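You operate a simulated robot arm through the tools that you are given. There is no shell and no other tool.

The job below is to be done with a simulated two-armed robot. You get a single attempt, and the scene is never put back.

## Task
Switch the amplifier on, match its band to the radio and go to operate once it is ready.
Fine: set its meter knob to output; it stays on; leave the other controls alone.

Only the result counts: the job must be done as asked and must still hold three seconds after the hand-in. Knocking over, shifting, dropping, spilling or breaking anything else fails it.

## Robot
Two 7-joint arms with fingered hands on one trunk that stands fixed in place. Base frame: the origin is at the foot of the trunk, x ahead of it, y to its left, z up. Lengths are in m, angles in rad, forces in N, time in s.
The left shoulder is at [0.139, 0.125, 1.179], the right one opposite. With the tool pointing down near the work surface each hand reaches from about 0.52 to 0.9 m from the base axis, measured 20 degrees to its own side. Payload 3.7 kg a hand.
Tool frame (each hand has its own): the origin (TCP) lies between the finger pads and is the grasp point; the fingertips stand 0.025 m ahead of it; z points along the fingers, y is the line along which they close. The gripper opens to 0.088 m; its body begins 0.029 m behind the TCP. The gripper is a hand of 5 fingers: y runs from the thumb to the fingers, the wrist lies at [-0.013, -0.097, -0.162] in the tool frame.
Orientation is told as [roll, pitch, yaw] about the base's x, y, z axes, in that order, counted from this pose: with the fingers straight down and the wrist toward the robot, the tool's x, y and z point along [0, 1, 0], [1, 0, 0] and [0, 0, -1] of the base frame.

## Interface
- The arms move only by the tool servo_tool. It takes "left_targets", "right_targets" or both (then of equal length, played together; a hand with none holds still); each is a list of rows, each a list of 2 entries, a list of its own where there are three numbers: the shift along the tool's x, y, z in m, then the turn, a rotation vector about the tool's x, y, z in rad. In form: [[[dx, dy, dz], [ax, ay, az]], ...]. A call has 1 to 20 rows; each row shifts and turns the commanded pose from where the row before left it, along the tool's axes as they then stand. A row lasts 0.2 s, in which the tool goes at most 0.05 m and 0.15 rad; a call with a longer step from one row to the next is refused whole. A pose out of reach is approached as far as the arm can. The call stops where the force on the tool passes 40 N (or 10 N more than at its start, if that is more) or the arm is blocked; 0.2 s more then pass. In this call time passes only in rows, and 0.2 s behind the last. It gives the time, the measured TCP pose, the force on the tool (base axes), the opening and the grip force at its end, in the units of the frame above (readings bear some noise), with the torque about the TCP (base axes, N m) and any sound that the robot's microphone picked up.
- Cameras (640 x 400 px; columns grow to the right, rows downward): "scene" is now at [0.2153, 0.0666, 1.3338]; the picture's right is [0.72, -0.69, 0.00], its down [-0.31, -0.32, -0.90] and it looks along [0.62, 0.65, -0.45] (base axes); focal length 214 px, centre (320, 200). "left" rides on the left gripper at [-0.059, -0.079, -0.105] in its tool frame; the picture's right is [-0.73, -0.32, 0.61], its down [0.62, -0.68, 0.38] and it looks along [0.29, 0.66, 0.70] (tool axes); focal length 234 px, centre (320, 200). "right" rides on the right gripper at [0.059, -0.079, -0.105] in its tool frame; the picture's right is [-0.73, 0.32, -0.61], its down [-0.62, -0.68, 0.38] and it looks along [-0.29, 0.66, 0.70] (tool axes); focal length 234 px, centre (320, 200). There is no depth. A picture from a camera that has moved, and an enlarged one, comes with that camera's place and axes in the base frame and with its lens.
- snapshot(camera): a new picture of that camera. It takes no simulated time.
- lift_body(by): moves the trunk up (or, below 0, down) by that many m; the arms and the scene camera ride with it, the base frame stays. It gives what a move gives, with no picture.
- set_fingers(index, middle, ring, little, thumb_bend, thumb_turn, hand): sets how far each is bent, from 0 (flat) to 1 (curled in); at 0.3 the hand is open as for a grip, at 0.7 the pads meet at the TCP. One left out holds its place. A second passes; each finger stops where it meets its share of the squeeze, and holds until it gets a number again. It is the only way to open and close the hand. It gives what a move gives, with no picture; readings hold the bend of each and the force on index, middle, ring, little, thumb and palm. thumb_turn goes from beside the hand (0) to across from the fingers (1), as for a grip.
- pan_tilt(pan, tilt): turns the head with the scene camera to pan (to the left, within 1.396 rad either way) and tilt (down, from -0.506 to 1.204), counted from straight ahead of the robot (the tilt from the chest, where the trunk bows). It gives what a move gives.
- enlarge(camera, box): a new picture of the part [left, top, right, bottom] of that camera's present view, enlarged. It takes no simulated time.
- hand_in(): hands the job in; it is judged then, once.

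Places have to be worked out from the pictures, the camera data and where the tool is seen. Open the grippers and draw the arms clear of the work before you hand the job in, unless the task says otherwise.

The tools are called after "Request:" as name(argument=value, ...) on one line, values as JSON. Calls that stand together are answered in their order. servo_tool: Moves the arms, as the interface text tells. Its arguments: {"type":"object","properties":{"left_targets":{"type":"array"},"right_targets":{"type":"array"}},"required":[]} The other tools are called the same way: lift_body (by) moves the trunk up or down; set_fingers (index, middle, ring, little, thumb_bend, thumb_turn, hand) moves the fingers one by one; pan_tilt (pan, tilt) turns the head that bears the scene camera; snapshot (camera) takes a picture; enlarge (camera, box) takes an enlarged picture of a part of a camera's view; hand_in () hands the job in.

At the start:

```text
t: 0.0
left_tool_pos: [0.4012, 0.444, 1.1671]
left_ee_rot: [-0.002, 0.001, -0.001]
left_force: [0.2, -0.3, -0.1]
left_ft_torque: [-0.02, 0.01, -0.01]
left_grip_width: 0.0877
left_finger_force: 0.0
left_shape: jaw
left_bend: [0.3, 0.3, 0.3, 0.3, 0.3, 0.98]
left_finger forces: [0.0, 0.0, 0.0, 0.0, 0.0, 0.0]
right_tool_pos: [0.4982, 0.0286, 1.1766]
right_ee_rot: [0.001, 0.0, -0.001]
right_force: [0.1, 0.4, 0.0]
right_ft_torque: [-0.02, -0.02, 0.01]
right_grip_width: 0.0876
right_finger_force: 0.0
right_shape: jaw
right_bend: [0.3, 0.3, 0.3, 0.3, 0.3, 0.98]
right_finger forces: [0.1, 0.1, 0.0, 0.0, 0.0, 0.0]
trunk travel left (down, up): [-0.2, 0.215]
head pan, tilt (commanded): [0.806, 0.463]
```

scene: 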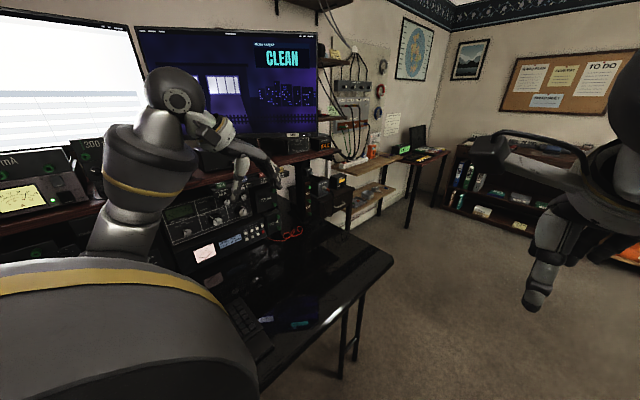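
right: 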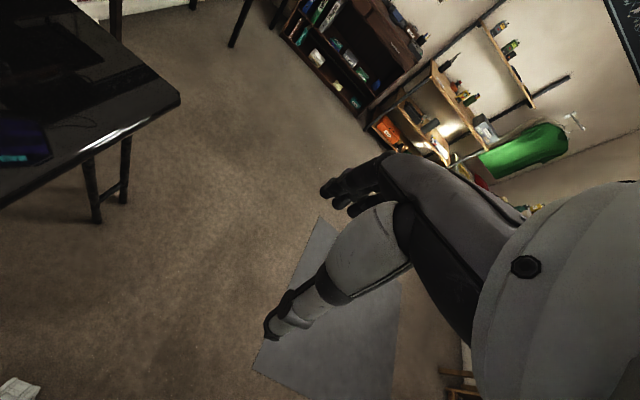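
left: 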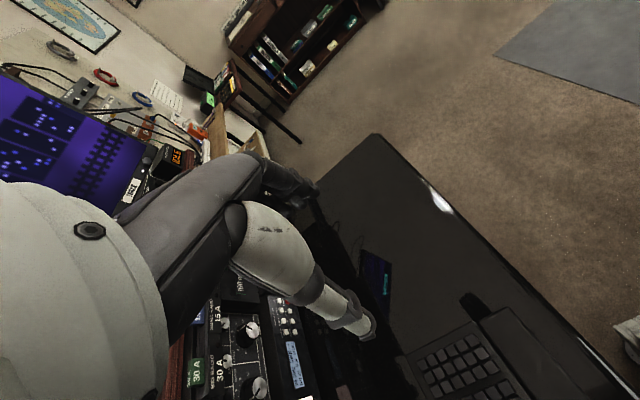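

The left arm hides most of the desk from the scene camera. I'll turn the head further left to see the equipment.

Request:
pan_tilt(pan=1.2, tilt=0.5)

Request:
snapshot(camera="scene")

Request:
enlarge(camera="left", box=[100, 200, 420, 400])

```text
t: 0.9
left_tool_pos: [0.401, 0.4442, 1.167]
left_ee_rot: [0.002, 0.001, 0.0]
left_force: [0.5, -0.3, 0.8]
left_ft_torque: [-0.03, -0.01, 0.05]
left_grip_width: 0.0877
left_finger_force: 0.0
left_shape: jaw
left_bend: [0.3, 0.3, 0.3, 0.3, 0.3, 0.98]
left_finger forces: [0.1, 0.0, 0.0, 0.0, 0.1, 0.1]
right_tool_pos: [0.4984, 0.0289, 1.1778]
right_ee_rot: [0.0, 0.0, 0.0]
right_force: [-0.1, -0.6, 0.4]
right_ft_torque: [0.01, 0.01, 0.0]
right_grip_width: 0.0875
right_finger_force: 0.1
right_shape: jaw
right_bend: [0.3, 0.3, 0.3, 0.3, 0.3, 0.98]
right_finger forces: [0.1, 0.0, 0.1, 0.0, 0.0, 0.1]
trunk travel left (down, up): [-0.2, 0.215]
head pan, tilt (commanded): [1.201, 0.499]
```

```text
taken
camera scene: at [0.1848, 0.0852, 1.3304], right [0.93, -0.36, 0.0], down [-0.17, -0.45, -0.88], along [0.32, 0.82, -0.48], focal length 214 px, centre (320, 200)
```

scene: 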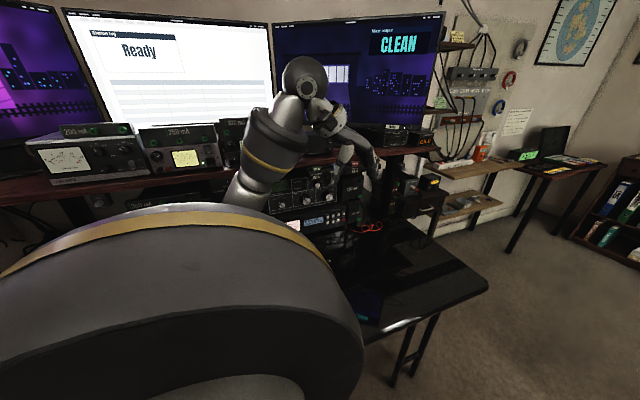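

```text
2.00 times, centred on (260, 300) of left
camera zoom: at [0.3206, 0.3855, 1.2732], right [-0.32, -0.73, -0.61], down [-0.68, 0.62, -0.38], along [0.66, 0.29, -0.7], focal length 468 px, centre (440, 0)
```

zoom: 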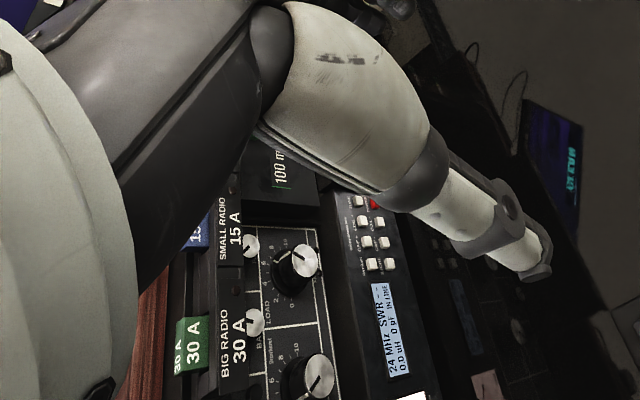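

The left arm blocks the view. I'll shift the right arm to the right and the left arm to the right after it so that the scene camera sees the desk.

Request:
servo_tool(right_targets=[[[-0.05, 0, 0], [0, 0, 0]], [[-0.05, 0, 0], [0, 0, 0]], [[-0.05, 0, 0], [0, 0, 0]], [[-0.05, 0, 0], [0, 0, 0]], [[-0.05, 0, 0], [0, 0, 0]], [[-0.05, 0, 0], [0, 0, 0]]], left_targets=[[[0, 0, 0], [0, 0, 0]], [[-0.04, 0, 0], [0, 0, 0]], [[-0.05, 0, 0], [0, 0, 0]], [[-0.05, 0, 0], [0, 0, 0]], [[-0.05, 0, 0], [0, 0, 0]], [[-0.05, 0, 0], [0, 0, 0]]])

Request:
snapshot(camera="scene")

Request:
snapshot(camera="left")

```text
t: 2.3
left_tool_pos: [0.4226, 0.2125, 1.1896]
left_ee_rot: [0.001, 0.003, 0.001]
left_force: [-0.7, 0.9, -0.1]
left_ft_torque: [0.0, -0.04, 0.01]
left_grip_width: 0.0879
left_finger_force: 0.1
left_shape: jaw
left_bend: [0.3, 0.3, 0.3, 0.3, 0.3, 0.98]
left_finger forces: [0.0, 0.1, 0.0, 0.0, 0.0, 0.1]
left hand out of reach, approached as far as the arm can: row 4, 5, 6
right_tool_pos: [0.4993, -0.2738, 1.176]
right_ee_rot: [0.001, -0.002, 0.003]
right_force: [-0.4, -0.7, -0.1]
right_ft_torque: [0.02, 0.01, 0.02]
right_grip_width: 0.0875
right_finger_force: 0.0
right_shape: jaw
right_bend: [0.3, 0.3, 0.3, 0.3, 0.3, 0.98]
right_finger forces: [0.1, 0.0, 0.0, 0.0, 0.1, 0.0]
trunk travel left (down, up): [-0.2, 0.215]
head pan, tilt (commanded): [1.201, 0.499]
```

```text
taken
camera scene: at [0.1841, 0.0831, 1.3308], right [0.93, -0.36, 0.0], down [-0.17, -0.44, -0.88], along [0.32, 0.82, -0.48], focal length 214 px, centre (320, 200)
```

scene: 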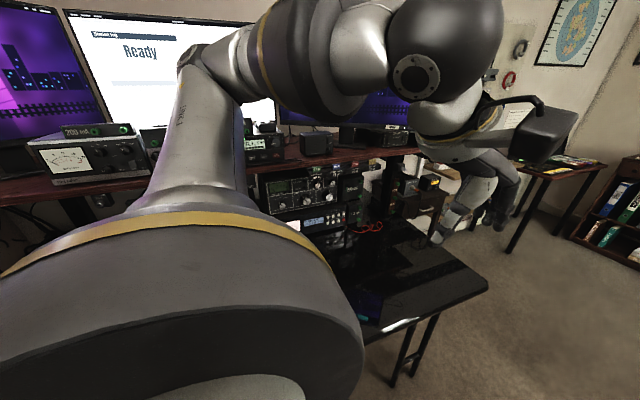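

```text
taken
camera left: at [0.3437, 0.1539, 1.2959], right [-0.32, -0.73, -0.61], down [-0.68, 0.62, -0.38], along [0.66, 0.29, -0.7], focal length 234 px, centre (320, 200)
```

left: 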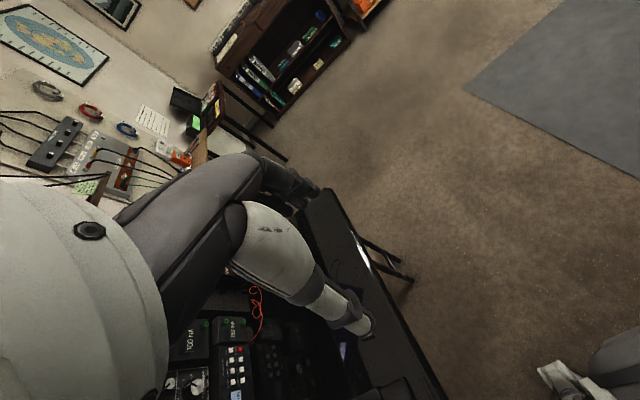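

Now part of the equipment shows. I'll enlarge the view on the rack under the shelf.

Request:
enlarge(camera="scene", box=[230, 120, 390, 220])

Request:
enlarge(camera="scene", box=[240, 160, 340, 240])

Request:
enlarge(camera="scene", box=[0, 0, 260, 220])

```text
4.00 times, centred on (310, 170) of scene
camera zoom: at [0.1841, 0.0831, 1.3308], right [0.93, -0.36, 0.0], down [-0.17, -0.44, -0.88], along [0.32, 0.82, -0.48], focal length 858 px, centre (360, 320)
```

zoom: 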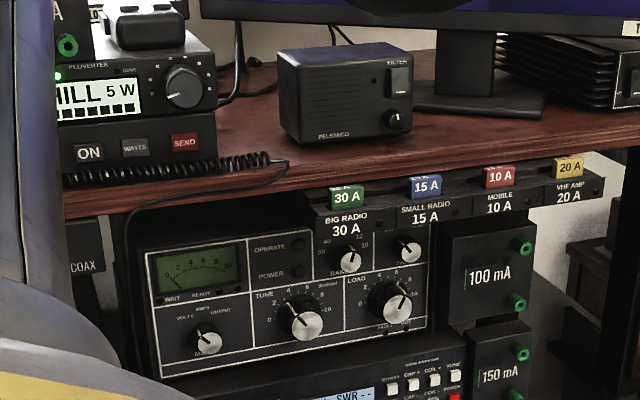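

```text
5.00 times, centred on (290, 200) of scene
camera zoom: at [0.1841, 0.0831, 1.3308], right [0.93, -0.36, 0.0], down [-0.17, -0.44, -0.88], along [0.32, 0.82, -0.48], focal length 1072 px, centre (470, 200)
```

zoom: 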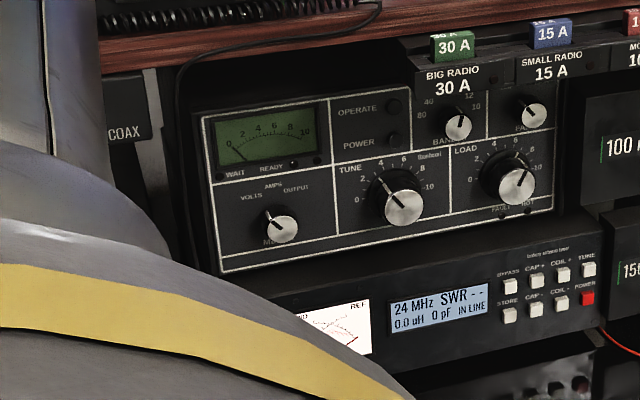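

```text
1.82 times, centred on (130, 110) of scene
camera zoom: at [0.1841, 0.0831, 1.3308], right [0.93, -0.36, 0.0], down [-0.17, -0.44, -0.88], along [0.32, 0.82, -0.48], focal length 390 px, centre (666, 364)
```

zoom: 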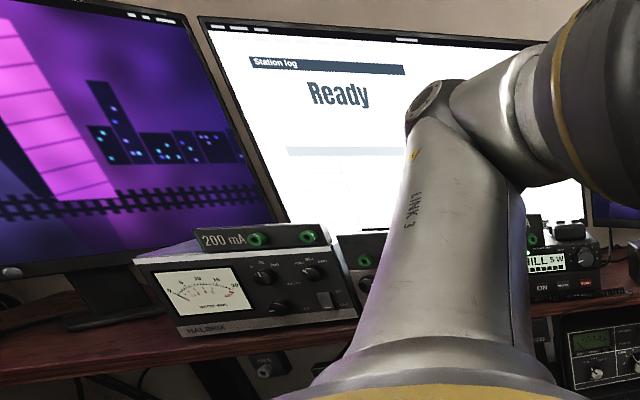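

I estimate the amp's LOAD knob near (0.52, 0.83, 0.90). I need the arm out of the view, so I'll bring the left hand forward and lower, keeping clear of the desk (front edge near y≈0.33).

Request:
servo_tool(left_targets=[[[0, 0.04, 0.02], [0, 0, 0]], [[0, 0.04, 0.02], [0, 0, 0]], [[0, 0.03, 0.03], [0, 0, 0]], [[0, 0.02, 0.04], [0, 0, 0]], [[0, 0.0, 0.05], [0, 0, 0]]])

Request:
snapshot(camera="scene")

Request:
snapshot(camera="left")

```text
t: 3.5
left_tool_pos: [0.5575, 0.2149, 1.0267]
left_ee_rot: [-0.001, 0.003, 0.0]
left_force: [0.1, 0.0, 0.1]
left_ft_torque: [-0.02, 0.0, 0.03]
left_grip_width: 0.0876
left_finger_force: 0.1
left_shape: jaw
left_bend: [0.3, 0.3, 0.3, 0.3, 0.3, 0.98]
left_finger forces: [0.1, 0.0, 0.0, 0.1, 0.0, 0.0]
right_tool_pos: [0.5026, -0.2716, 1.1755]
right_ee_rot: [0.0, 0.001, 0.0]
right_force: [1.1, 0.0, 0.3]
right_ft_torque: [-0.01, 0.01, -0.01]
right_grip_width: 0.0877
right_finger_force: 0.1
right_shape: jaw
right_bend: [0.3, 0.3, 0.3, 0.3, 0.3, 0.98]
right_finger forces: [0.0, 0.0, 0.1, 0.0, 0.0, 0.0]
trunk travel left (down, up): [-0.2, 0.215]
head pan, tilt (commanded): [1.201, 0.499]
```

```text
taken
camera scene: at [0.1859, 0.0856, 1.3301], right [0.93, -0.36, 0.0], down [-0.17, -0.45, -0.88], along [0.32, 0.82, -0.48], focal length 214 px, centre (320, 200)
```

scene: 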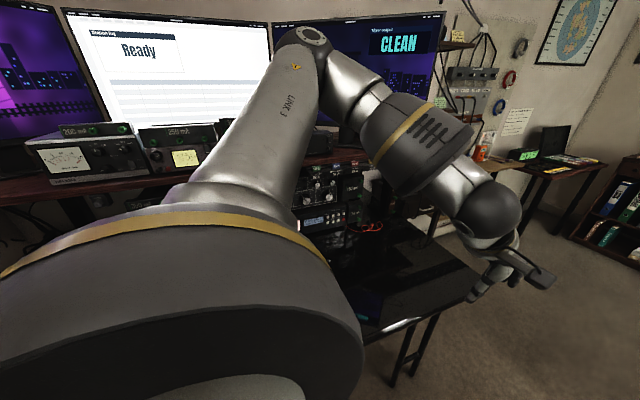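

```text
taken
camera left: at [0.4774, 0.1565, 1.1328], right [-0.32, -0.73, -0.61], down [-0.68, 0.62, -0.38], along [0.66, 0.29, -0.7], focal length 234 px, centre (320, 200)
```

left: 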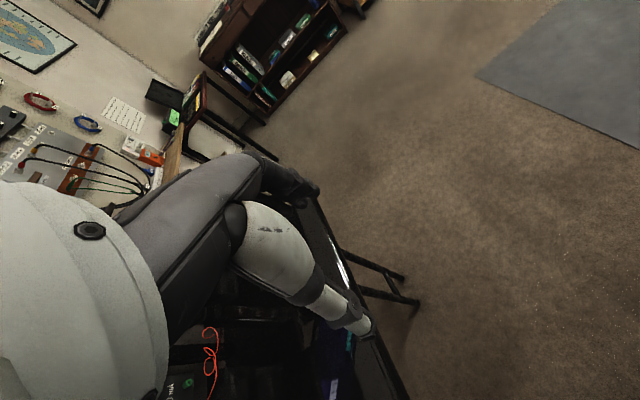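

The elbow still covers the amp. I'll extend the left hand forward and right so the arm lies along x.

Request:
servo_tool(left_targets=[[[-0.035, 0.035, 0], [0, 0, 0]], [[-0.035, 0.035, 0], [0, 0, 0]], [[-0.035, 0.035, 0], [0, 0, 0]], [[-0.035, 0.035, 0], [0, 0, 0]], [[-0.035, 0.035, 0], [0, 0, 0]]], right_targets=[[[-0.035, 0, 0], [0, 0, 0]], [[-0.035, 0, 0], [0, 0, 0]], [[-0.035, 0, 0], [0, 0, 0]], [[0, 0, 0], [0, 0, 0]], [[0, 0, 0], [0, 0, 0]]])

Request:
snapshot(camera="scene")

Request:
snapshot(camera="left")

```text
t: 4.7
left_tool_pos: [0.6831, 0.0819, 1.0311]
left_ee_rot: [0.003, -0.003, 0.001]
left_force: [0.4, 0.3, -0.2]
left_ft_torque: [-0.01, 0.02, -0.03]
left_grip_width: 0.0876
left_finger_force: 0.1
left_shape: jaw
left_bend: [0.3, 0.3, 0.3, 0.3, 0.3, 0.98]
left_finger forces: [0.0, 0.0, 0.0, 0.1, 0.0, 0.0]
left hand out of reach, approached as far as the arm can: row 4, 5
right_tool_pos: [0.498, -0.3765, 1.1808]
right_ee_rot: [-0.001, -0.002, 0.001]
right_force: [-0.1, -0.1, 1.2]
right_ft_torque: [0.01, -0.07, -0.02]
right_grip_width: 0.0879
right_finger_force: 0.1
right_shape: jaw
right_bend: [0.3, 0.3, 0.3, 0.3, 0.3, 0.98]
right_finger forces: [0.1, 0.0, 0.1, 0.1, 0.0, 0.0]
trunk travel left (down, up): [-0.2, 0.215]
head pan, tilt (commanded): [1.201, 0.499]
```

```text
taken
camera scene: at [0.1835, 0.085, 1.3309], right [0.93, -0.36, 0.0], down [-0.17, -0.45, -0.88], along [0.32, 0.82, -0.48], focal length 214 px, centre (320, 200)
```

scene: 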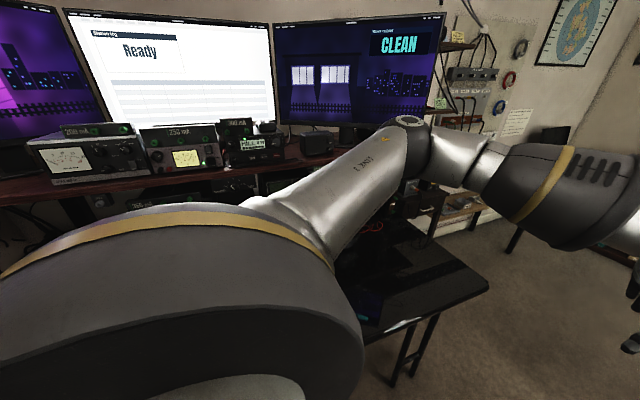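

```text
taken
camera left: at [0.6035, 0.023, 1.1366], right [-0.32, -0.73, -0.61], down [-0.68, 0.62, -0.38], along [0.66, 0.29, -0.69], focal length 234 px, centre (320, 200)
```

left: 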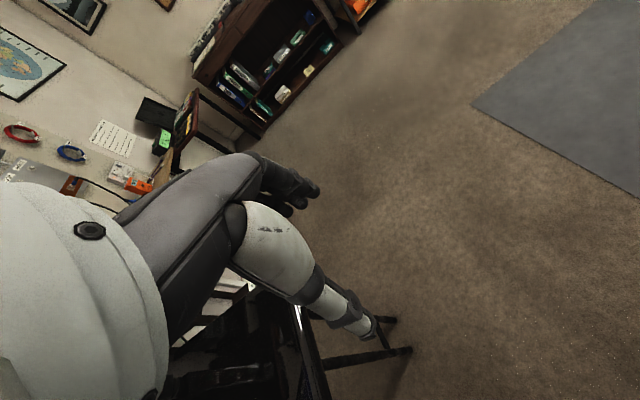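

Now I can see the shelf. I'll enlarge its different parts to find the radio and its frequency.

Request:
enlarge(camera="scene", box=[130, 100, 330, 220])

Request:
enlarge(camera="scene", box=[0, 110, 160, 220])

Request:
enlarge(camera="scene", box=[60, 10, 280, 130])

```text
3.20 times, centred on (230, 160) of scene
camera zoom: at [0.1835, 0.085, 1.3309], right [0.93, -0.36, 0.0], down [-0.17, -0.45, -0.88], along [0.32, 0.82, -0.48], focal length 686 px, centre (608, 328)
```

zoom: 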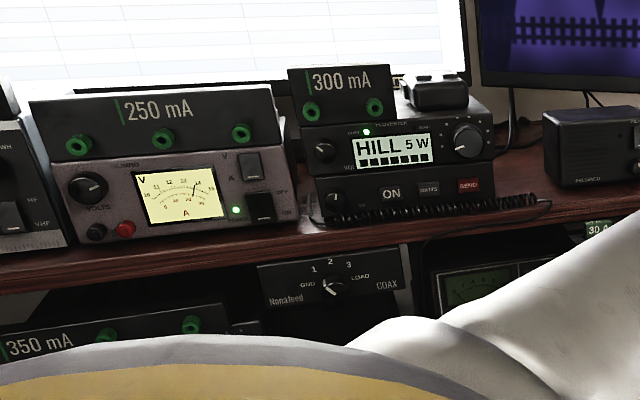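

```text
3.64 times, centred on (80, 165) of scene
camera zoom: at [0.1835, 0.085, 1.3309], right [0.93, -0.36, 0.0], down [-0.17, -0.45, -0.88], along [0.32, 0.82, -0.48], focal length 780 px, centre (1193, 327)
```

zoom: 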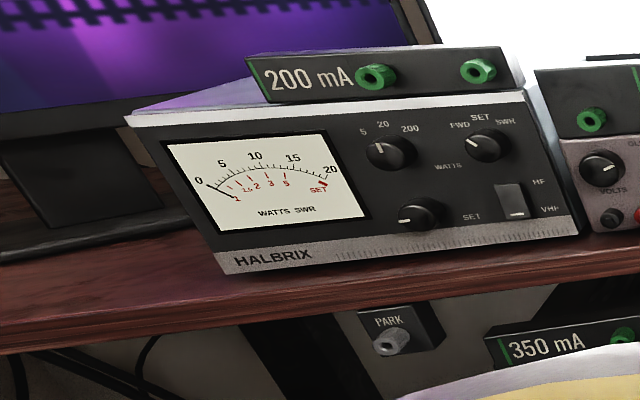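

```text
2.91 times, centred on (170, 70) of scene
camera zoom: at [0.1835, 0.085, 1.3309], right [0.93, -0.36, 0.0], down [-0.17, -0.45, -0.88], along [0.32, 0.82, -0.48], focal length 624 px, centre (756, 578)
```

zoom: 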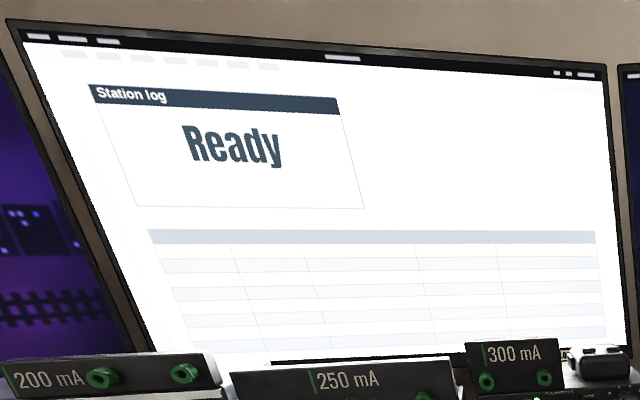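

The tuner shows 24 MHz, but I need the radio's own display, likely lower in the rack. I'll bring the left hand back and yaw it so its camera looks at the rack.

Request:
servo_tool(left_targets=[[[0.034, -0.03, -0.012], [0, 0, 0]], [[0.034, -0.03, -0.012], [0, 0, 0]], [[0.034, -0.03, -0.012], [0, 0, 0]], [[0.034, -0.03, -0.012], [0, 0, 0]], [[0.034, -0.03, -0.012], [0, 0, 0]], [[0.034, -0.03, -0.012], [0, 0, 0]], [[0.034, -0.03, -0.012], [0, 0, 0]], [[0.034, -0.03, -0.012], [0, 0, 0]], [[0, 0, 0], [0, 0, -0.12]], [[0, 0, 0], [0, 0, -0.12]], [[0, 0, 0], [0, 0, -0.12]], [[0, 0, 0], [0, 0, -0.12]], [[0, 0, 0], [0, 0, -0.12]], [[0, 0, 0], [0, 0, -0.12]]])

Request:
snapshot(camera="scene")

Request:
snapshot(camera="left")

```text
t: 7.7
left_tool_pos: [0.4447, 0.3529, 1.1255]
left_ee_rot: [-0.001, -0.002, 0.724]
left_force: [-0.1, 0.0, 0.0]
left_ft_torque: [-0.01, 0.03, 0.0]
left_grip_width: 0.0877
left_finger_force: 0.2
left_shape: jaw
left_bend: [0.3, 0.3, 0.3, 0.3, 0.3, 0.98]
left_finger forces: [0.1, 0.0, 0.0, 0.0, 0.1, 0.0]
right_tool_pos: [0.4987, -0.3771, 1.179]
right_ee_rot: [-0.001, -0.001, 0.001]
right_force: [-0.1, -0.1, -0.1]
right_ft_torque: [0.03, -0.02, 0.0]
right_grip_width: 0.0876
right_finger_force: 0.0
right_shape: jaw
right_bend: [0.3, 0.3, 0.3, 0.3, 0.3, 0.98]
right_finger forces: [0.0, 0.0, 0.0, 0.1, 0.0, 0.0]
trunk travel left (down, up): [-0.2, 0.215]
head pan, tilt (commanded): [1.201, 0.499]
```

```text
taken
camera scene: at [0.1844, 0.0846, 1.3306], right [0.93, -0.36, 0.0], down [-0.17, -0.45, -0.88], along [0.32, 0.82, -0.48], focal length 214 px, centre (320, 200)
```

scene: 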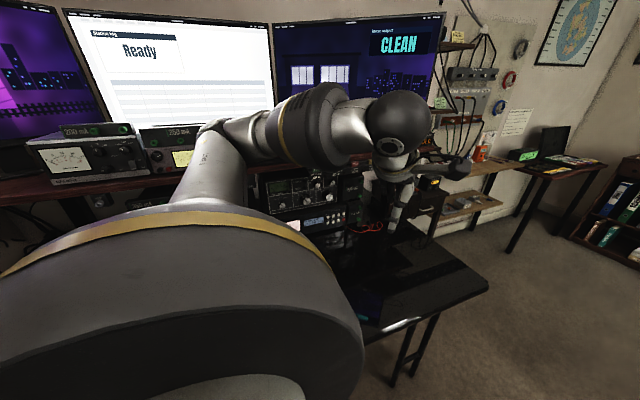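

```text
taken
camera left: at [0.4239, 0.2577, 1.2312], right [0.24, -0.76, -0.61], down [-0.92, 0.02, -0.38], along [0.3, 0.65, -0.7], focal length 234 px, centre (320, 200)
```

left: 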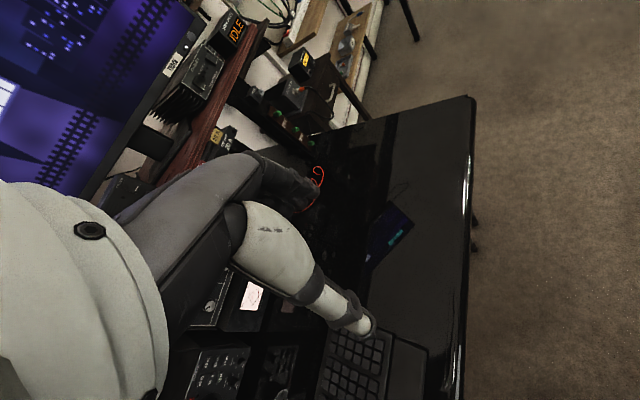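

There is a device with button rows at the bottom of the left camera view. I'll enlarge it, and the scene view of the amp.

Request:
enlarge(camera="left", box=[140, 260, 380, 400])

Request:
enlarge(camera="scene", box=[240, 160, 380, 260])

Request:
enlarge(camera="left", box=[150, 0, 350, 180])

```text
2.67 times, centred on (260, 330) of left
camera zoom: at [0.4239, 0.2577, 1.2312], right [0.24, -0.76, -0.61], down [-0.92, 0.02, -0.38], along [0.3, 0.65, -0.7], focal length 624 px, centre (480, -147)
```

zoom: 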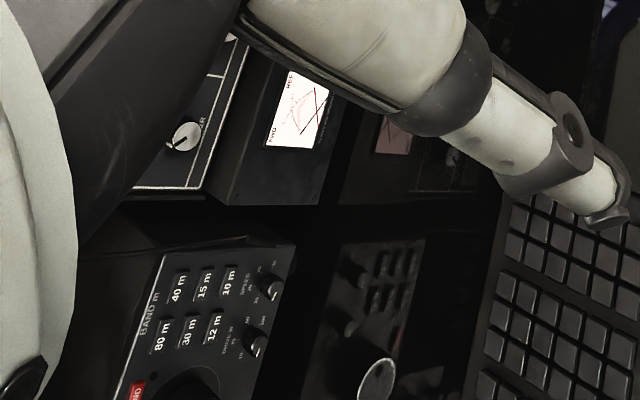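

```text
4.00 times, centred on (310, 210) of scene
camera zoom: at [0.1844, 0.0846, 1.3306], right [0.93, -0.36, 0.0], down [-0.17, -0.45, -0.88], along [0.32, 0.82, -0.48], focal length 858 px, centre (360, 160)
```

zoom: 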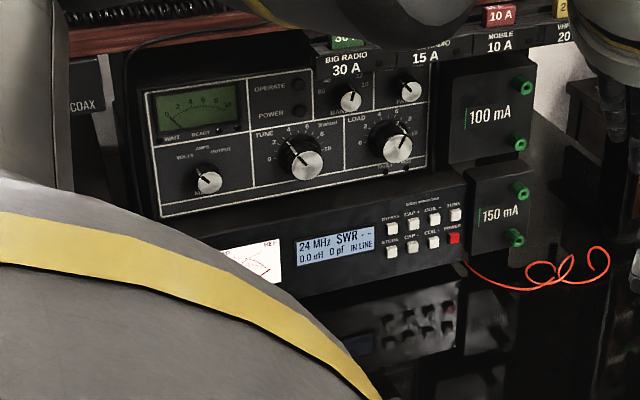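

```text
2.22 times, centred on (250, 90) of left
camera zoom: at [0.4239, 0.2577, 1.2312], right [0.24, -0.76, -0.61], down [-0.92, 0.02, -0.38], along [0.3, 0.65, -0.7], focal length 520 px, centre (476, 444)
```

zoom: 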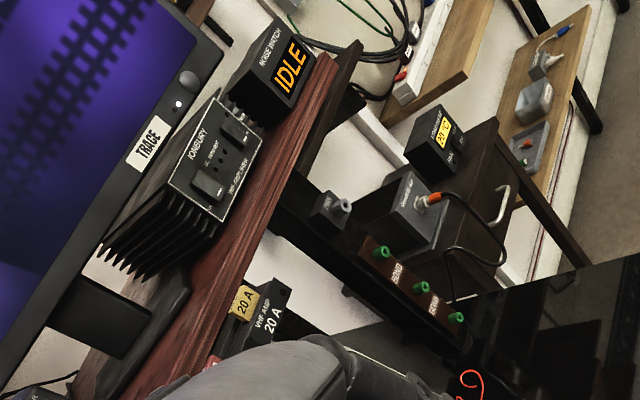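

The radio with BAND buttons (80/40/30/15/12/10 m) stands left of the amp. I'll yaw the hand further left to see its display.

Request:
servo_tool(left_targets=[[[0, 0, 0], [0, 0, -0.12]], [[0, 0, 0], [0, 0, -0.12]], [[0, 0, 0], [0, 0, -0.12]], [[0, 0, 0], [0, 0, -0.12]], [[0, 0, 0], [0, 0, -0.12]], [[0, 0, 0], [0, 0, -0.12]]])

Request:
snapshot(camera="left")

Request:
snapshot(camera="scene")

```text
t: 9.1
left_tool_pos: [0.4455, 0.3537, 1.1257]
left_ee_rot: [0.0, 0.001, 1.442]
left_force: [-0.2, -0.3, 0.6]
left_ft_torque: [0.0, 0.0, 0.0]
left_grip_width: 0.088
left_finger_force: 0.1
left_shape: jaw
left_bend: [0.3, 0.3, 0.3, 0.3, 0.3, 0.98]
left_finger forces: [0.0, 0.1, 0.0, 0.0, 0.1, 0.0]
right_tool_pos: [0.4983, -0.3768, 1.1795]
right_ee_rot: [0.001, -0.001, 0.0]
right_force: [-0.2, 0.1, 0.2]
right_ft_torque: [-0.01, 0.0, -0.02]
right_grip_width: 0.0876
right_finger_force: 0.1
right_shape: jaw
right_bend: [0.3, 0.3, 0.3, 0.3, 0.3, 0.98]
right_finger forces: [0.0, 0.0, 0.0, 0.0, 0.0, 0.0]
trunk travel left (down, up): [-0.2, 0.215]
head pan, tilt (commanded): [1.201, 0.499]
```

```text
taken
camera left: at [0.4934, 0.2686, 1.2307], right [0.68, -0.41, -0.61], down [-0.7, -0.6, -0.38], along [-0.2, 0.69, -0.7], focal length 234 px, centre (320, 200)
```

left: 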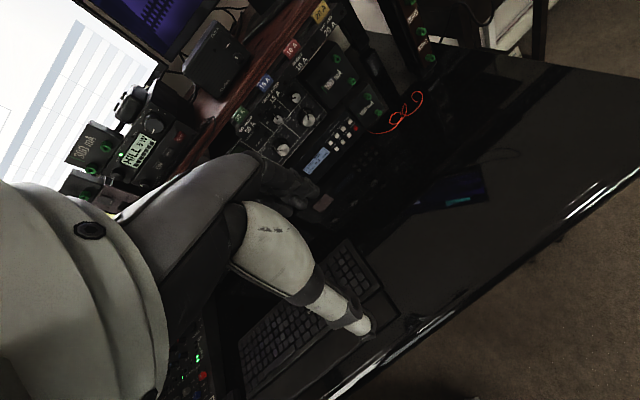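

```text
taken
camera scene: at [0.1849, 0.085, 1.3304], right [0.93, -0.36, 0.0], down [-0.17, -0.45, -0.88], along [0.32, 0.82, -0.48], focal length 214 px, centre (320, 200)
```

scene: 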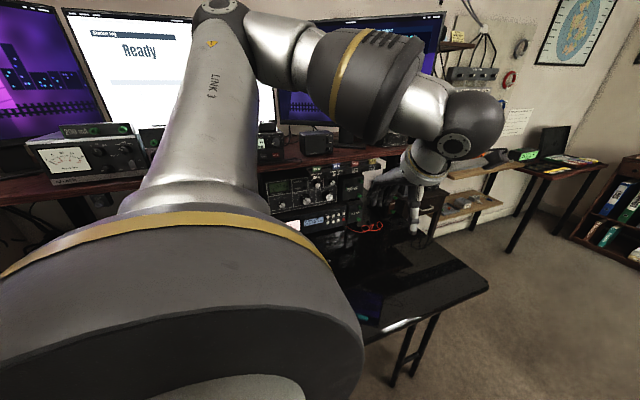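

The radio sits at lower left behind the hand. A little more yaw should bring it clear of the hand.

Request:
servo_tool(left_targets=[[[0, 0, 0], [0, 0, -0.12]], [[0, 0, 0], [0, 0, -0.12]], [[0, 0, 0], [0, 0, -0.12]], [[0, 0, 0], [0, 0, -0.12]], [[0, 0, 0], [0, 0, -0.12]]])

Request:
snapshot(camera="left")

```text
t: 10.3
left_tool_pos: [0.4448, 0.3525, 1.1249]
left_ee_rot: [0.001, 0.0, 2.043]
left_force: [1.3, 0.0, -0.5]
left_ft_torque: [0.01, 0.01, -0.03]
left_grip_width: 0.0877
left_finger_force: 0.1
left_shape: jaw
left_bend: [0.3, 0.3, 0.3, 0.3, 0.3, 0.98]
left_finger forces: [0.0, 0.0, 0.0, 0.0, 0.0, 0.0]
right_tool_pos: [0.4995, -0.3751, 1.1794]
right_ee_rot: [0.001, -0.002, 0.0]
right_force: [0.4, -0.1, -0.2]
right_ft_torque: [0.02, 0.01, 0.01]
right_grip_width: 0.0876
right_finger_force: 0.0
right_shape: jaw
right_bend: [0.3, 0.3, 0.3, 0.3, 0.3, 0.98]
right_finger forces: [0.0, 0.0, 0.1, 0.0, 0.0, 0.1]
trunk travel left (down, up): [-0.2, 0.215]
head pan, tilt (commanded): [1.201, 0.499]
```

```text
taken
camera left: at [0.5336, 0.3104, 1.2304], right [0.79, 0.04, -0.61], down [-0.25, -0.89, -0.38], along [-0.56, 0.45, -0.7], focal length 234 px, centre (320, 200)
```

left: 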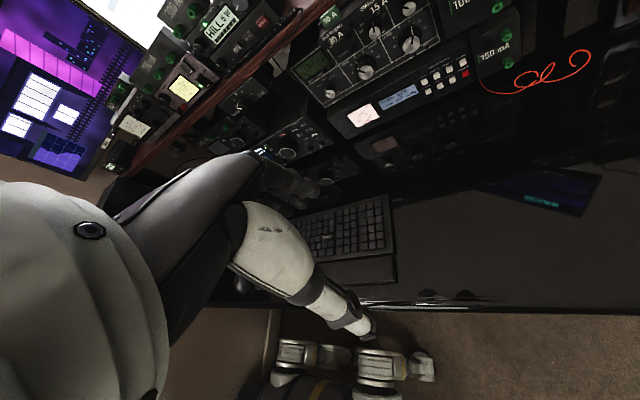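

Now the view holds the whole rack. I'll enlarge the radio (left of amp) and the amp with tuner.

Request:
enlarge(camera="left", box=[210, 60, 370, 200])

Request:
enlarge(camera="left", box=[280, 0, 520, 150])

Request:
enlarge(camera="left", box=[80, 0, 300, 180])

```text
2.86 times, centred on (290, 130) of left
camera zoom: at [0.5336, 0.3104, 1.2304], right [0.79, 0.04, -0.61], down [-0.25, -0.89, -0.38], along [-0.56, 0.45, -0.7], focal length 669 px, centre (406, 400)
```

zoom: 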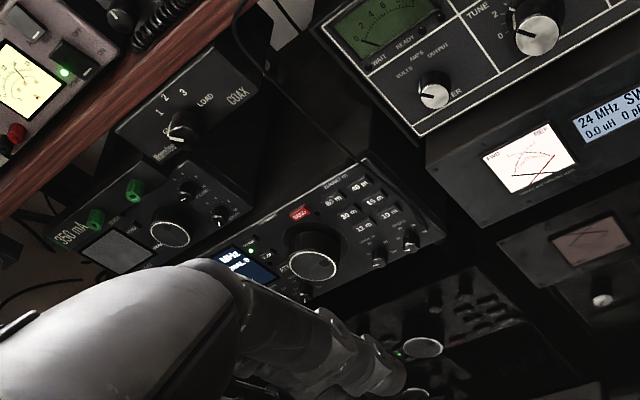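

```text
2.67 times, centred on (400, 75) of left
camera zoom: at [0.5336, 0.3104, 1.2304], right [0.79, 0.04, -0.61], down [-0.25, -0.89, -0.38], along [-0.56, 0.45, -0.7], focal length 624 px, centre (107, 533)
```

zoom: 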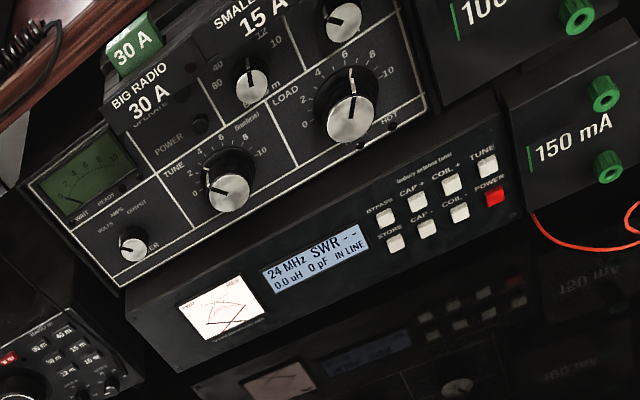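

```text
2.22 times, centred on (190, 90) of left
camera zoom: at [0.5336, 0.3104, 1.2304], right [0.79, 0.04, -0.61], down [-0.25, -0.89, -0.38], along [-0.56, 0.45, -0.7], focal length 520 px, centre (609, 444)
```

zoom: 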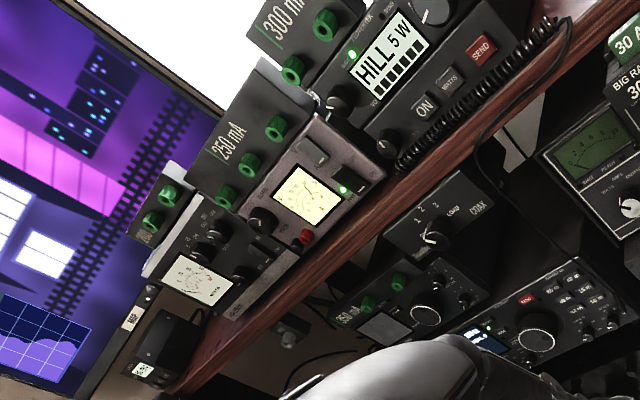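

The radio's display is just hidden by the fingers. I'll shift the hand slightly to −x and yaw a bit more.

Request:
servo_tool(left_targets=[[[0.027, 0.014, 0], [0, 0, -0.1]], [[0.027, 0.014, 0], [0, 0, -0.1]]])

Request:
snapshot(camera="left")

Request:
enlarge(camera="left", box=[240, 60, 400, 180])

```text
t: 10.9
left_tool_pos: [0.3827, 0.3505, 1.1262]
left_ee_rot: [0.0, -0.001, 2.242]
left_force: [0.4, 0.0, 0.3]
left_ft_torque: [0.03, 0.0, -0.03]
left_grip_width: 0.0879
left_finger_force: 0.0
left_shape: jaw
left_bend: [0.3, 0.3, 0.3, 0.3, 0.3, 0.98]
left_finger forces: [0.0, 0.1, 0.1, 0.0, 0.0, 0.1]
right_tool_pos: [0.4982, -0.3761, 1.179]
right_ee_rot: [0.0, -0.001, -0.001]
right_force: [0.2, -0.6, 0.1]
right_ft_torque: [0.0, -0.02, 0.02]
right_grip_width: 0.0878
right_finger_force: 0.0
right_shape: jaw
right_bend: [0.3, 0.3, 0.3, 0.3, 0.3, 0.98]
right_finger forces: [0.1, 0.0, 0.1, 0.2, 0.0, 0.0]
trunk travel left (down, up): [-0.2, 0.215]
head pan, tilt (commanded): [1.201, 0.499]
```

```text
taken
camera left: at [0.4776, 0.3258, 1.2318], right [0.77, 0.2, -0.61], down [-0.06, -0.92, -0.38], along [-0.64, 0.33, -0.7], focal length 234 px, centre (320, 200)
```

left: 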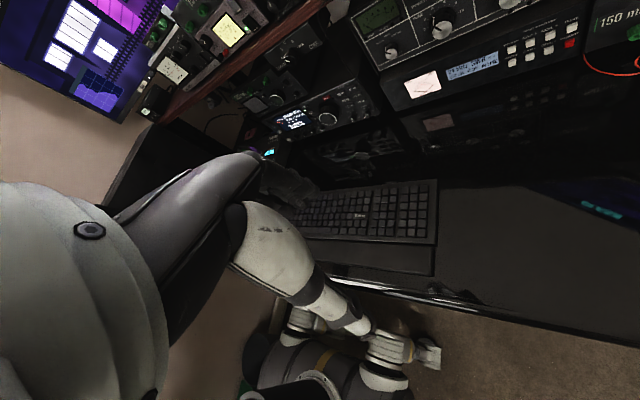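

```text
3.33 times, centred on (320, 120) of left
camera zoom: at [0.4776, 0.3258, 1.2318], right [0.77, 0.2, -0.61], down [-0.06, -0.92, -0.38], along [-0.64, 0.33, -0.7], focal length 781 px, centre (320, 467)
```

zoom: 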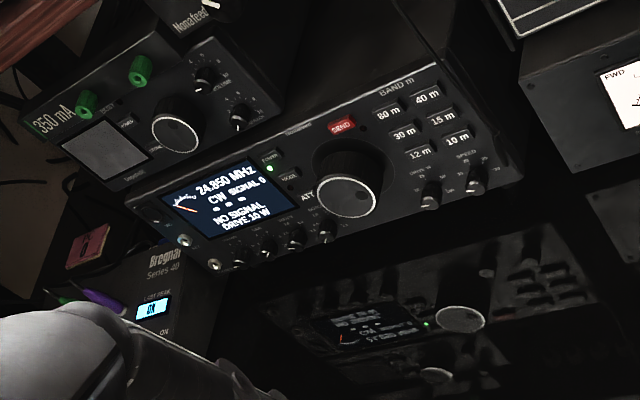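

Request:
enlarge(camera="left", box=[270, 100, 320, 140])

Request:
enlarge(camera="left", box=[340, 0, 500, 100])

Request:
enlarge(camera="scene", box=[250, 150, 380, 230])

```text
10.00 times, centred on (295, 120) of left
camera zoom: at [0.4776, 0.3258, 1.2318], right [0.77, 0.2, -0.61], down [-0.06, -0.92, -0.38], along [-0.64, 0.33, -0.7], focal length 2342 px, centre (570, 1000)
```

zoom: 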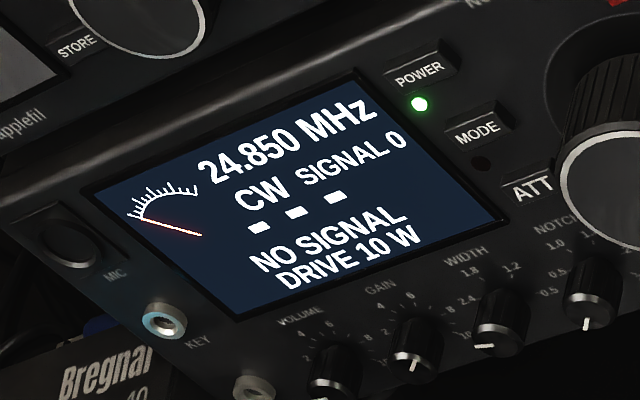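

```text
4.00 times, centred on (420, 50) of left
camera zoom: at [0.4776, 0.3258, 1.2318], right [0.77, 0.2, -0.61], down [-0.06, -0.92, -0.38], along [-0.64, 0.33, -0.7], focal length 937 px, centre (-80, 800)
```

zoom: 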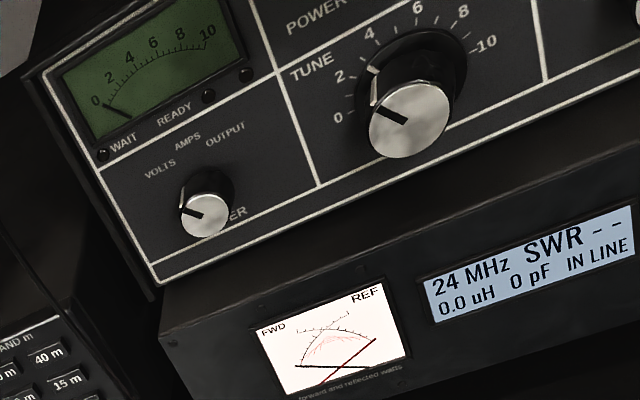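

```text
4.92 times, centred on (315, 190) of scene
camera zoom: at [0.1841, 0.0851, 1.3306], right [0.93, -0.36, 0.0], down [-0.17, -0.45, -0.88], along [0.32, 0.82, -0.48], focal length 1056 px, centre (345, 249)
```

zoom: 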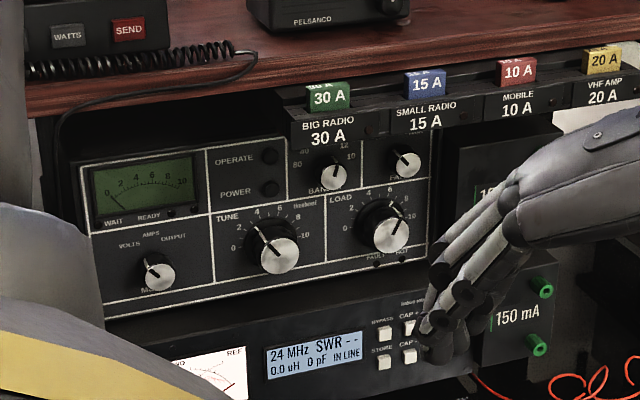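

The radio shows 24.850 MHz CW, i.e. the 12 m band. By triangulating, the amp front faces −y (controls: POWER ≈(0.400,0.807,0.974), OPERATE ≈(0.400,0.807,1.002), BAND cap ≈(0.447,0.787,0.984), METER cap ≈(0.303,0.790,0.923)), with the fuse blocks jutting out at y≈0.704 above z≈1.048. I'll undo the yaw first.

Request:
servo_tool(left_targets=[[[0, 0, 0], [0, 0, 0.14]], [[0, 0, 0], [0, 0, 0.14]], [[0, 0, 0], [0, 0, 0.14]], [[0, 0, 0], [0, 0, 0.14]], [[0, 0, 0], [0, 0, 0.14]], [[0, 0, 0], [0, 0, 0.14]], [[0, 0, 0], [0, 0, 0.14]], [[0, 0, 0], [0, 0, 0.14]], [[0, 0, 0], [0, 0, 0.14]], [[0, 0, 0], [0, 0, 0.14]], [[0, 0, 0], [0, 0, 0.14]], [[0, 0, 0], [0, 0, 0.14]], [[0, 0, 0], [0, 0, 0.14]], [[0, 0, 0], [0, 0, 0.14]], [[0, 0, 0], [0, 0, 0.14]], [[0, 0, 0], [0, 0, 0.14]]])

```text
t: 14.3
left_tool_pos: [0.4133, 0.3624, 1.1398]
left_ee_rot: [-0.001, 0.0, -0.001]
left_force: [-0.2, 0.2, 1.5]
left_ft_torque: [-0.04, 0.0, -0.01]
left_grip_width: 0.0877
left_finger_force: 0.1
left_shape: jaw
left_bend: [0.3, 0.3, 0.3, 0.3, 0.3, 0.98]
left_finger forces: [0.0, 0.0, 0.1, 0.0, 0.1, 0.0]
left hand out of reach, approached as far as the arm can: row 6, 7, 8, 9, 10
right_tool_pos: [0.498, -0.3762, 1.1788]
right_ee_rot: [-0.002, 0.001, -0.001]
right_force: [-0.4, -0.3, -0.7]
right_ft_torque: [0.01, -0.01, -0.03]
right_grip_width: 0.0879
right_finger_force: 0.0
right_shape: jaw
right_bend: [0.3, 0.3, 0.3, 0.3, 0.3, 0.98]
right_finger forces: [0.0, 0.0, 0.0, 0.0, 0.0, 0.0]
trunk travel left (down, up): [-0.2, 0.215]
head pan, tilt (commanded): [1.201, 0.499]
```

Now I'll move to about (0.45, 0.50, 1.10) and pitch the fingers toward the panel (+y), thumb to the left.

Request:
servo_tool(left_targets=[[[0.046, 0.012, 0.013], [0, 0, 0]], [[0.046, 0.012, 0.013], [0, 0, 0]], [[0.046, 0.012, 0.013], [0, 0, 0]], [[0, 0, 0], [0, 0.14, 0]], [[0, 0, 0], [0, 0.14, 0]], [[0, 0, 0], [0, 0.14, 0]], [[0, 0, 0], [0, 0.14, 0]], [[0, 0, 0], [0, 0.14, 0]], [[0, 0, 0], [0, 0.14, 0]], [[0, 0, 0], [0, 0.14, 0]], [[0, 0, 0], [0, 0.14, 0]], [[0, 0, 0], [0, 0.14, 0]], [[0, 0, 0], [0, 0.14, 0]], [[0, 0, 0], [0, 0.14, 0]], [[0, 0, 0], [0, 0.03, 0]]])

Request:
snapshot(camera="scene")

Request:
snapshot(camera="left")

```text
t: 17.5
left_tool_pos: [0.4484, 0.5002, 1.1015]
left_ee_rot: [1.572, 0.0, 0.003]
left_force: [0.6, 0.1, -0.3]
left_ft_torque: [0.0, 0.0, -0.05]
left_grip_width: 0.0875
left_finger_force: 0.2
left_shape: jaw
left_bend: [0.3, 0.3, 0.3, 0.3, 0.3, 0.98]
left_finger forces: [0.0, 0.0, 0.1, 0.0, 0.1, 0.0]
right_tool_pos: [0.4978, -0.3763, 1.179]
right_ee_rot: [0.0, 0.0, 0.0]
right_force: [0.2, 0.2, 0.1]
right_ft_torque: [-0.02, 0.0, -0.02]
right_grip_width: 0.0878
right_finger_force: 0.0
right_shape: jaw
right_bend: [0.3, 0.3, 0.3, 0.3, 0.3, 0.98]
right_finger forces: [0.0, 0.1, 0.0, 0.1, 0.0, 0.1]
trunk travel left (down, up): [-0.2, 0.215]
head pan, tilt (commanded): [1.201, 0.499]
```

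```text
taken
camera scene: at [0.1846, 0.0852, 1.3305], right [0.93, -0.36, 0.0], down [-0.17, -0.45, -0.88], along [0.32, 0.82, -0.48], focal length 214 px, centre (320, 200)
```

scene: 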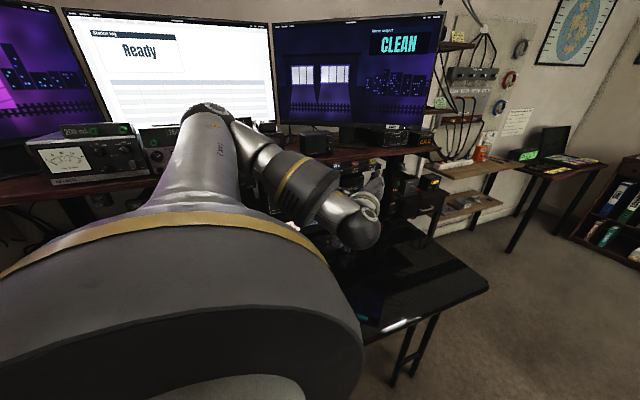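

```text
taken
camera left: at [0.3694, 0.3953, 1.0436], right [-0.32, 0.61, -0.73], down [-0.68, 0.38, 0.62], along [0.66, 0.7, 0.29], focal length 234 px, centre (320, 200)
```

left: 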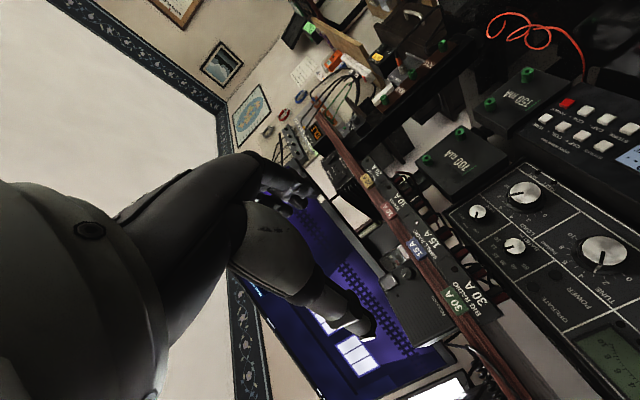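

The left camera sees the panel well from here. I'll enlarge it to read the BAND and METER scales.

Request:
enlarge(camera="left", box=[440, 160, 640, 320])

Request:
enlarge(camera="left", box=[460, 190, 560, 270])

```text
2.50 times, centred on (540, 240) of left
camera zoom: at [0.3694, 0.3953, 1.0436], right [-0.32, 0.61, -0.73], down [-0.68, 0.38, 0.62], along [0.66, 0.7, 0.29], focal length 585 px, centre (-230, 100)
```

zoom: 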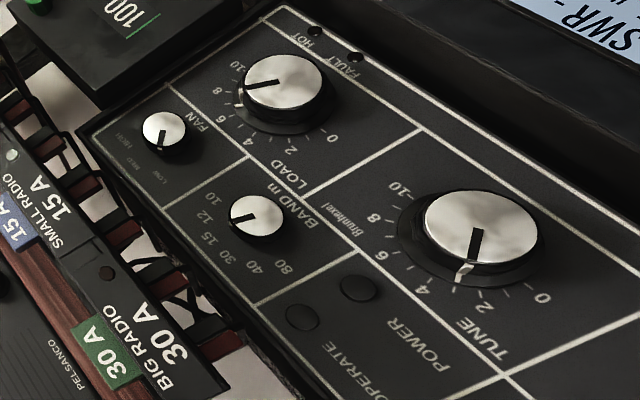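

```text
5.00 times, centred on (510, 230) of left
camera zoom: at [0.3694, 0.3953, 1.0436], right [-0.32, 0.61, -0.73], down [-0.68, 0.38, 0.62], along [0.66, 0.7, 0.29], focal length 1171 px, centre (-630, 50)
```

zoom: 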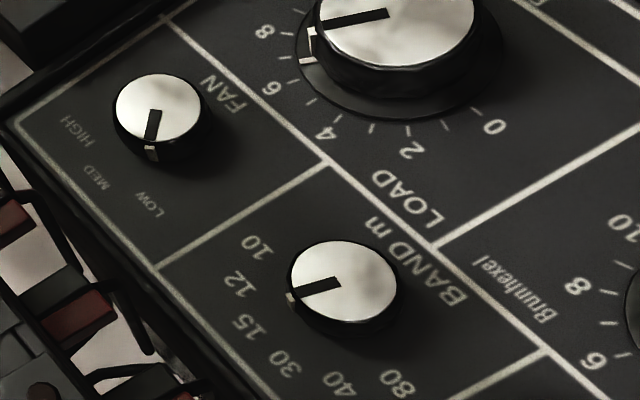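

BAND has positions 80-40-30-15-12-10 and currently points at 15, so it needs one step clockwise to 12. METER is at VOLTS, and OUTPUT is about 90° clockwise. I'll form a pointing hand (index partly bent, others curled) and look at it.

Request:
set_fingers(hand="left", index=0.55, middle=1.0, ring=1.0, little=1.0, thumb_bend=0.0, thumb_turn=0.0)

Request:
snapshot(camera="left")

Request:
enlarge(camera="scene", box=[260, 120, 440, 260])

```text
t: 18.5
left_tool_pos: [0.4494, 0.5005, 1.1006]
left_ee_rot: [1.569, 0.001, 0.002]
left_force: [0.4, 0.4, 0.0]
left_ft_torque: [-0.01, -0.01, 0.03]
left_grip_width: 0.1176
left_finger_force: 0.0
left_shape: fingers
left_bend: [0.55, 1.0, 1.0, 1.0, 0.0, 0.0]
left_finger forces: [0.0, 0.0, 0.0, 0.0, 0.0, 0.0]
right_tool_pos: [0.4995, -0.3768, 1.1792]
right_ee_rot: [0.0, -0.001, -0.001]
right_force: [-0.3, 0.2, -0.7]
right_ft_torque: [0.02, 0.01, 0.01]
right_grip_width: 0.0874
right_finger_force: 0.2
right_shape: jaw
right_bend: [0.3, 0.3, 0.3, 0.3, 0.3, 0.98]
right_finger forces: [0.1, 0.1, 0.1, 0.0, 0.1, 0.0]
trunk travel left (down, up): [-0.2, 0.215]
head pan, tilt (commanded): [1.201, 0.499]
```

```text
taken
camera left: at [0.3696, 0.3953, 1.0437], right [-0.32, 0.61, -0.73], down [-0.68, 0.38, 0.62], along [0.66, 0.7, 0.29], focal length 234 px, centre (320, 200)
```

left: 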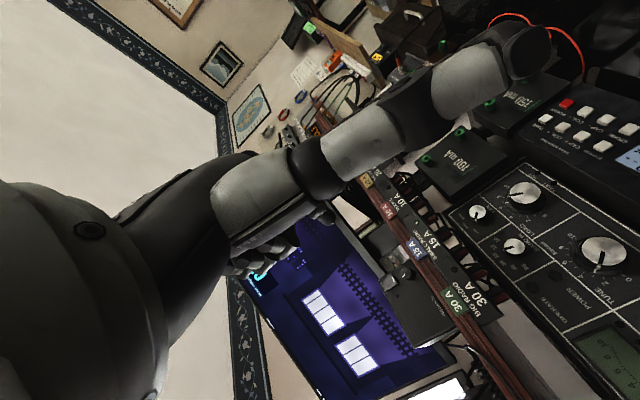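

```text
2.86 times, centred on (350, 190) of scene
camera zoom: at [0.1847, 0.0852, 1.3304], right [0.93, -0.36, 0.0], down [-0.17, -0.45, -0.88], along [0.32, 0.82, -0.48], focal length 613 px, centre (234, 229)
```

zoom: 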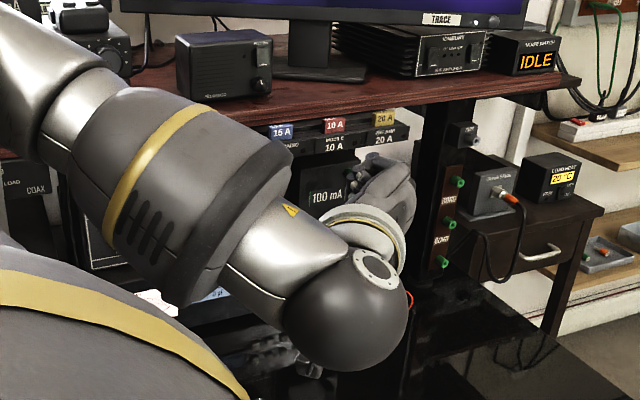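

The thumb now sticks out beside the hand and hides the index. I'll turn the thumb back across, unbent, to see the index.

Request:
set_fingers(hand="left", thumb_bend=0.0, thumb_turn=1.0)

Request:
snapshot(camera="left")

```text
t: 19.5
left_tool_pos: [0.4487, 0.5009, 1.1024]
left_ee_rot: [1.569, 0.001, 0.001]
left_force: [-0.2, 0.8, 0.1]
left_ft_torque: [0.0, -0.03, 0.01]
left_grip_width: 0.0739
left_finger_force: 0.1
left_shape: fingers
left_bend: [0.55, 1.0, 1.0, 1.0, 0.0, 0.95]
left_finger forces: [0.0, 0.0, 0.0, 0.0, 0.0, 0.0]
right_tool_pos: [0.4989, -0.3755, 1.1794]
right_ee_rot: [0.0, 0.0, 0.0]
right_force: [0.5, -0.2, -0.3]
right_ft_torque: [-0.01, -0.04, 0.02]
right_grip_width: 0.0878
right_finger_force: 0.1
right_shape: jaw
right_bend: [0.3, 0.3, 0.3, 0.3, 0.3, 0.98]
right_finger forces: [0.0, 0.0, 0.2, 0.0, 0.2, 0.1]
trunk travel left (down, up): [-0.2, 0.215]
head pan, tilt (commanded): [1.201, 0.499]
```

```text
taken
camera left: at [0.3696, 0.3953, 1.0437], right [-0.32, 0.61, -0.73], down [-0.68, 0.38, 0.62], along [0.66, 0.7, 0.29], focal length 234 px, centre (320, 200)
```

left: 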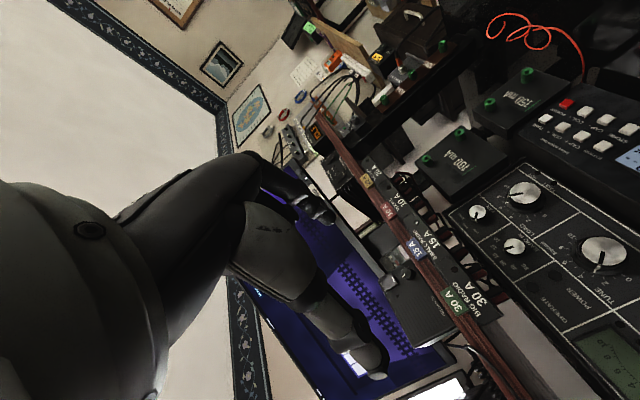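

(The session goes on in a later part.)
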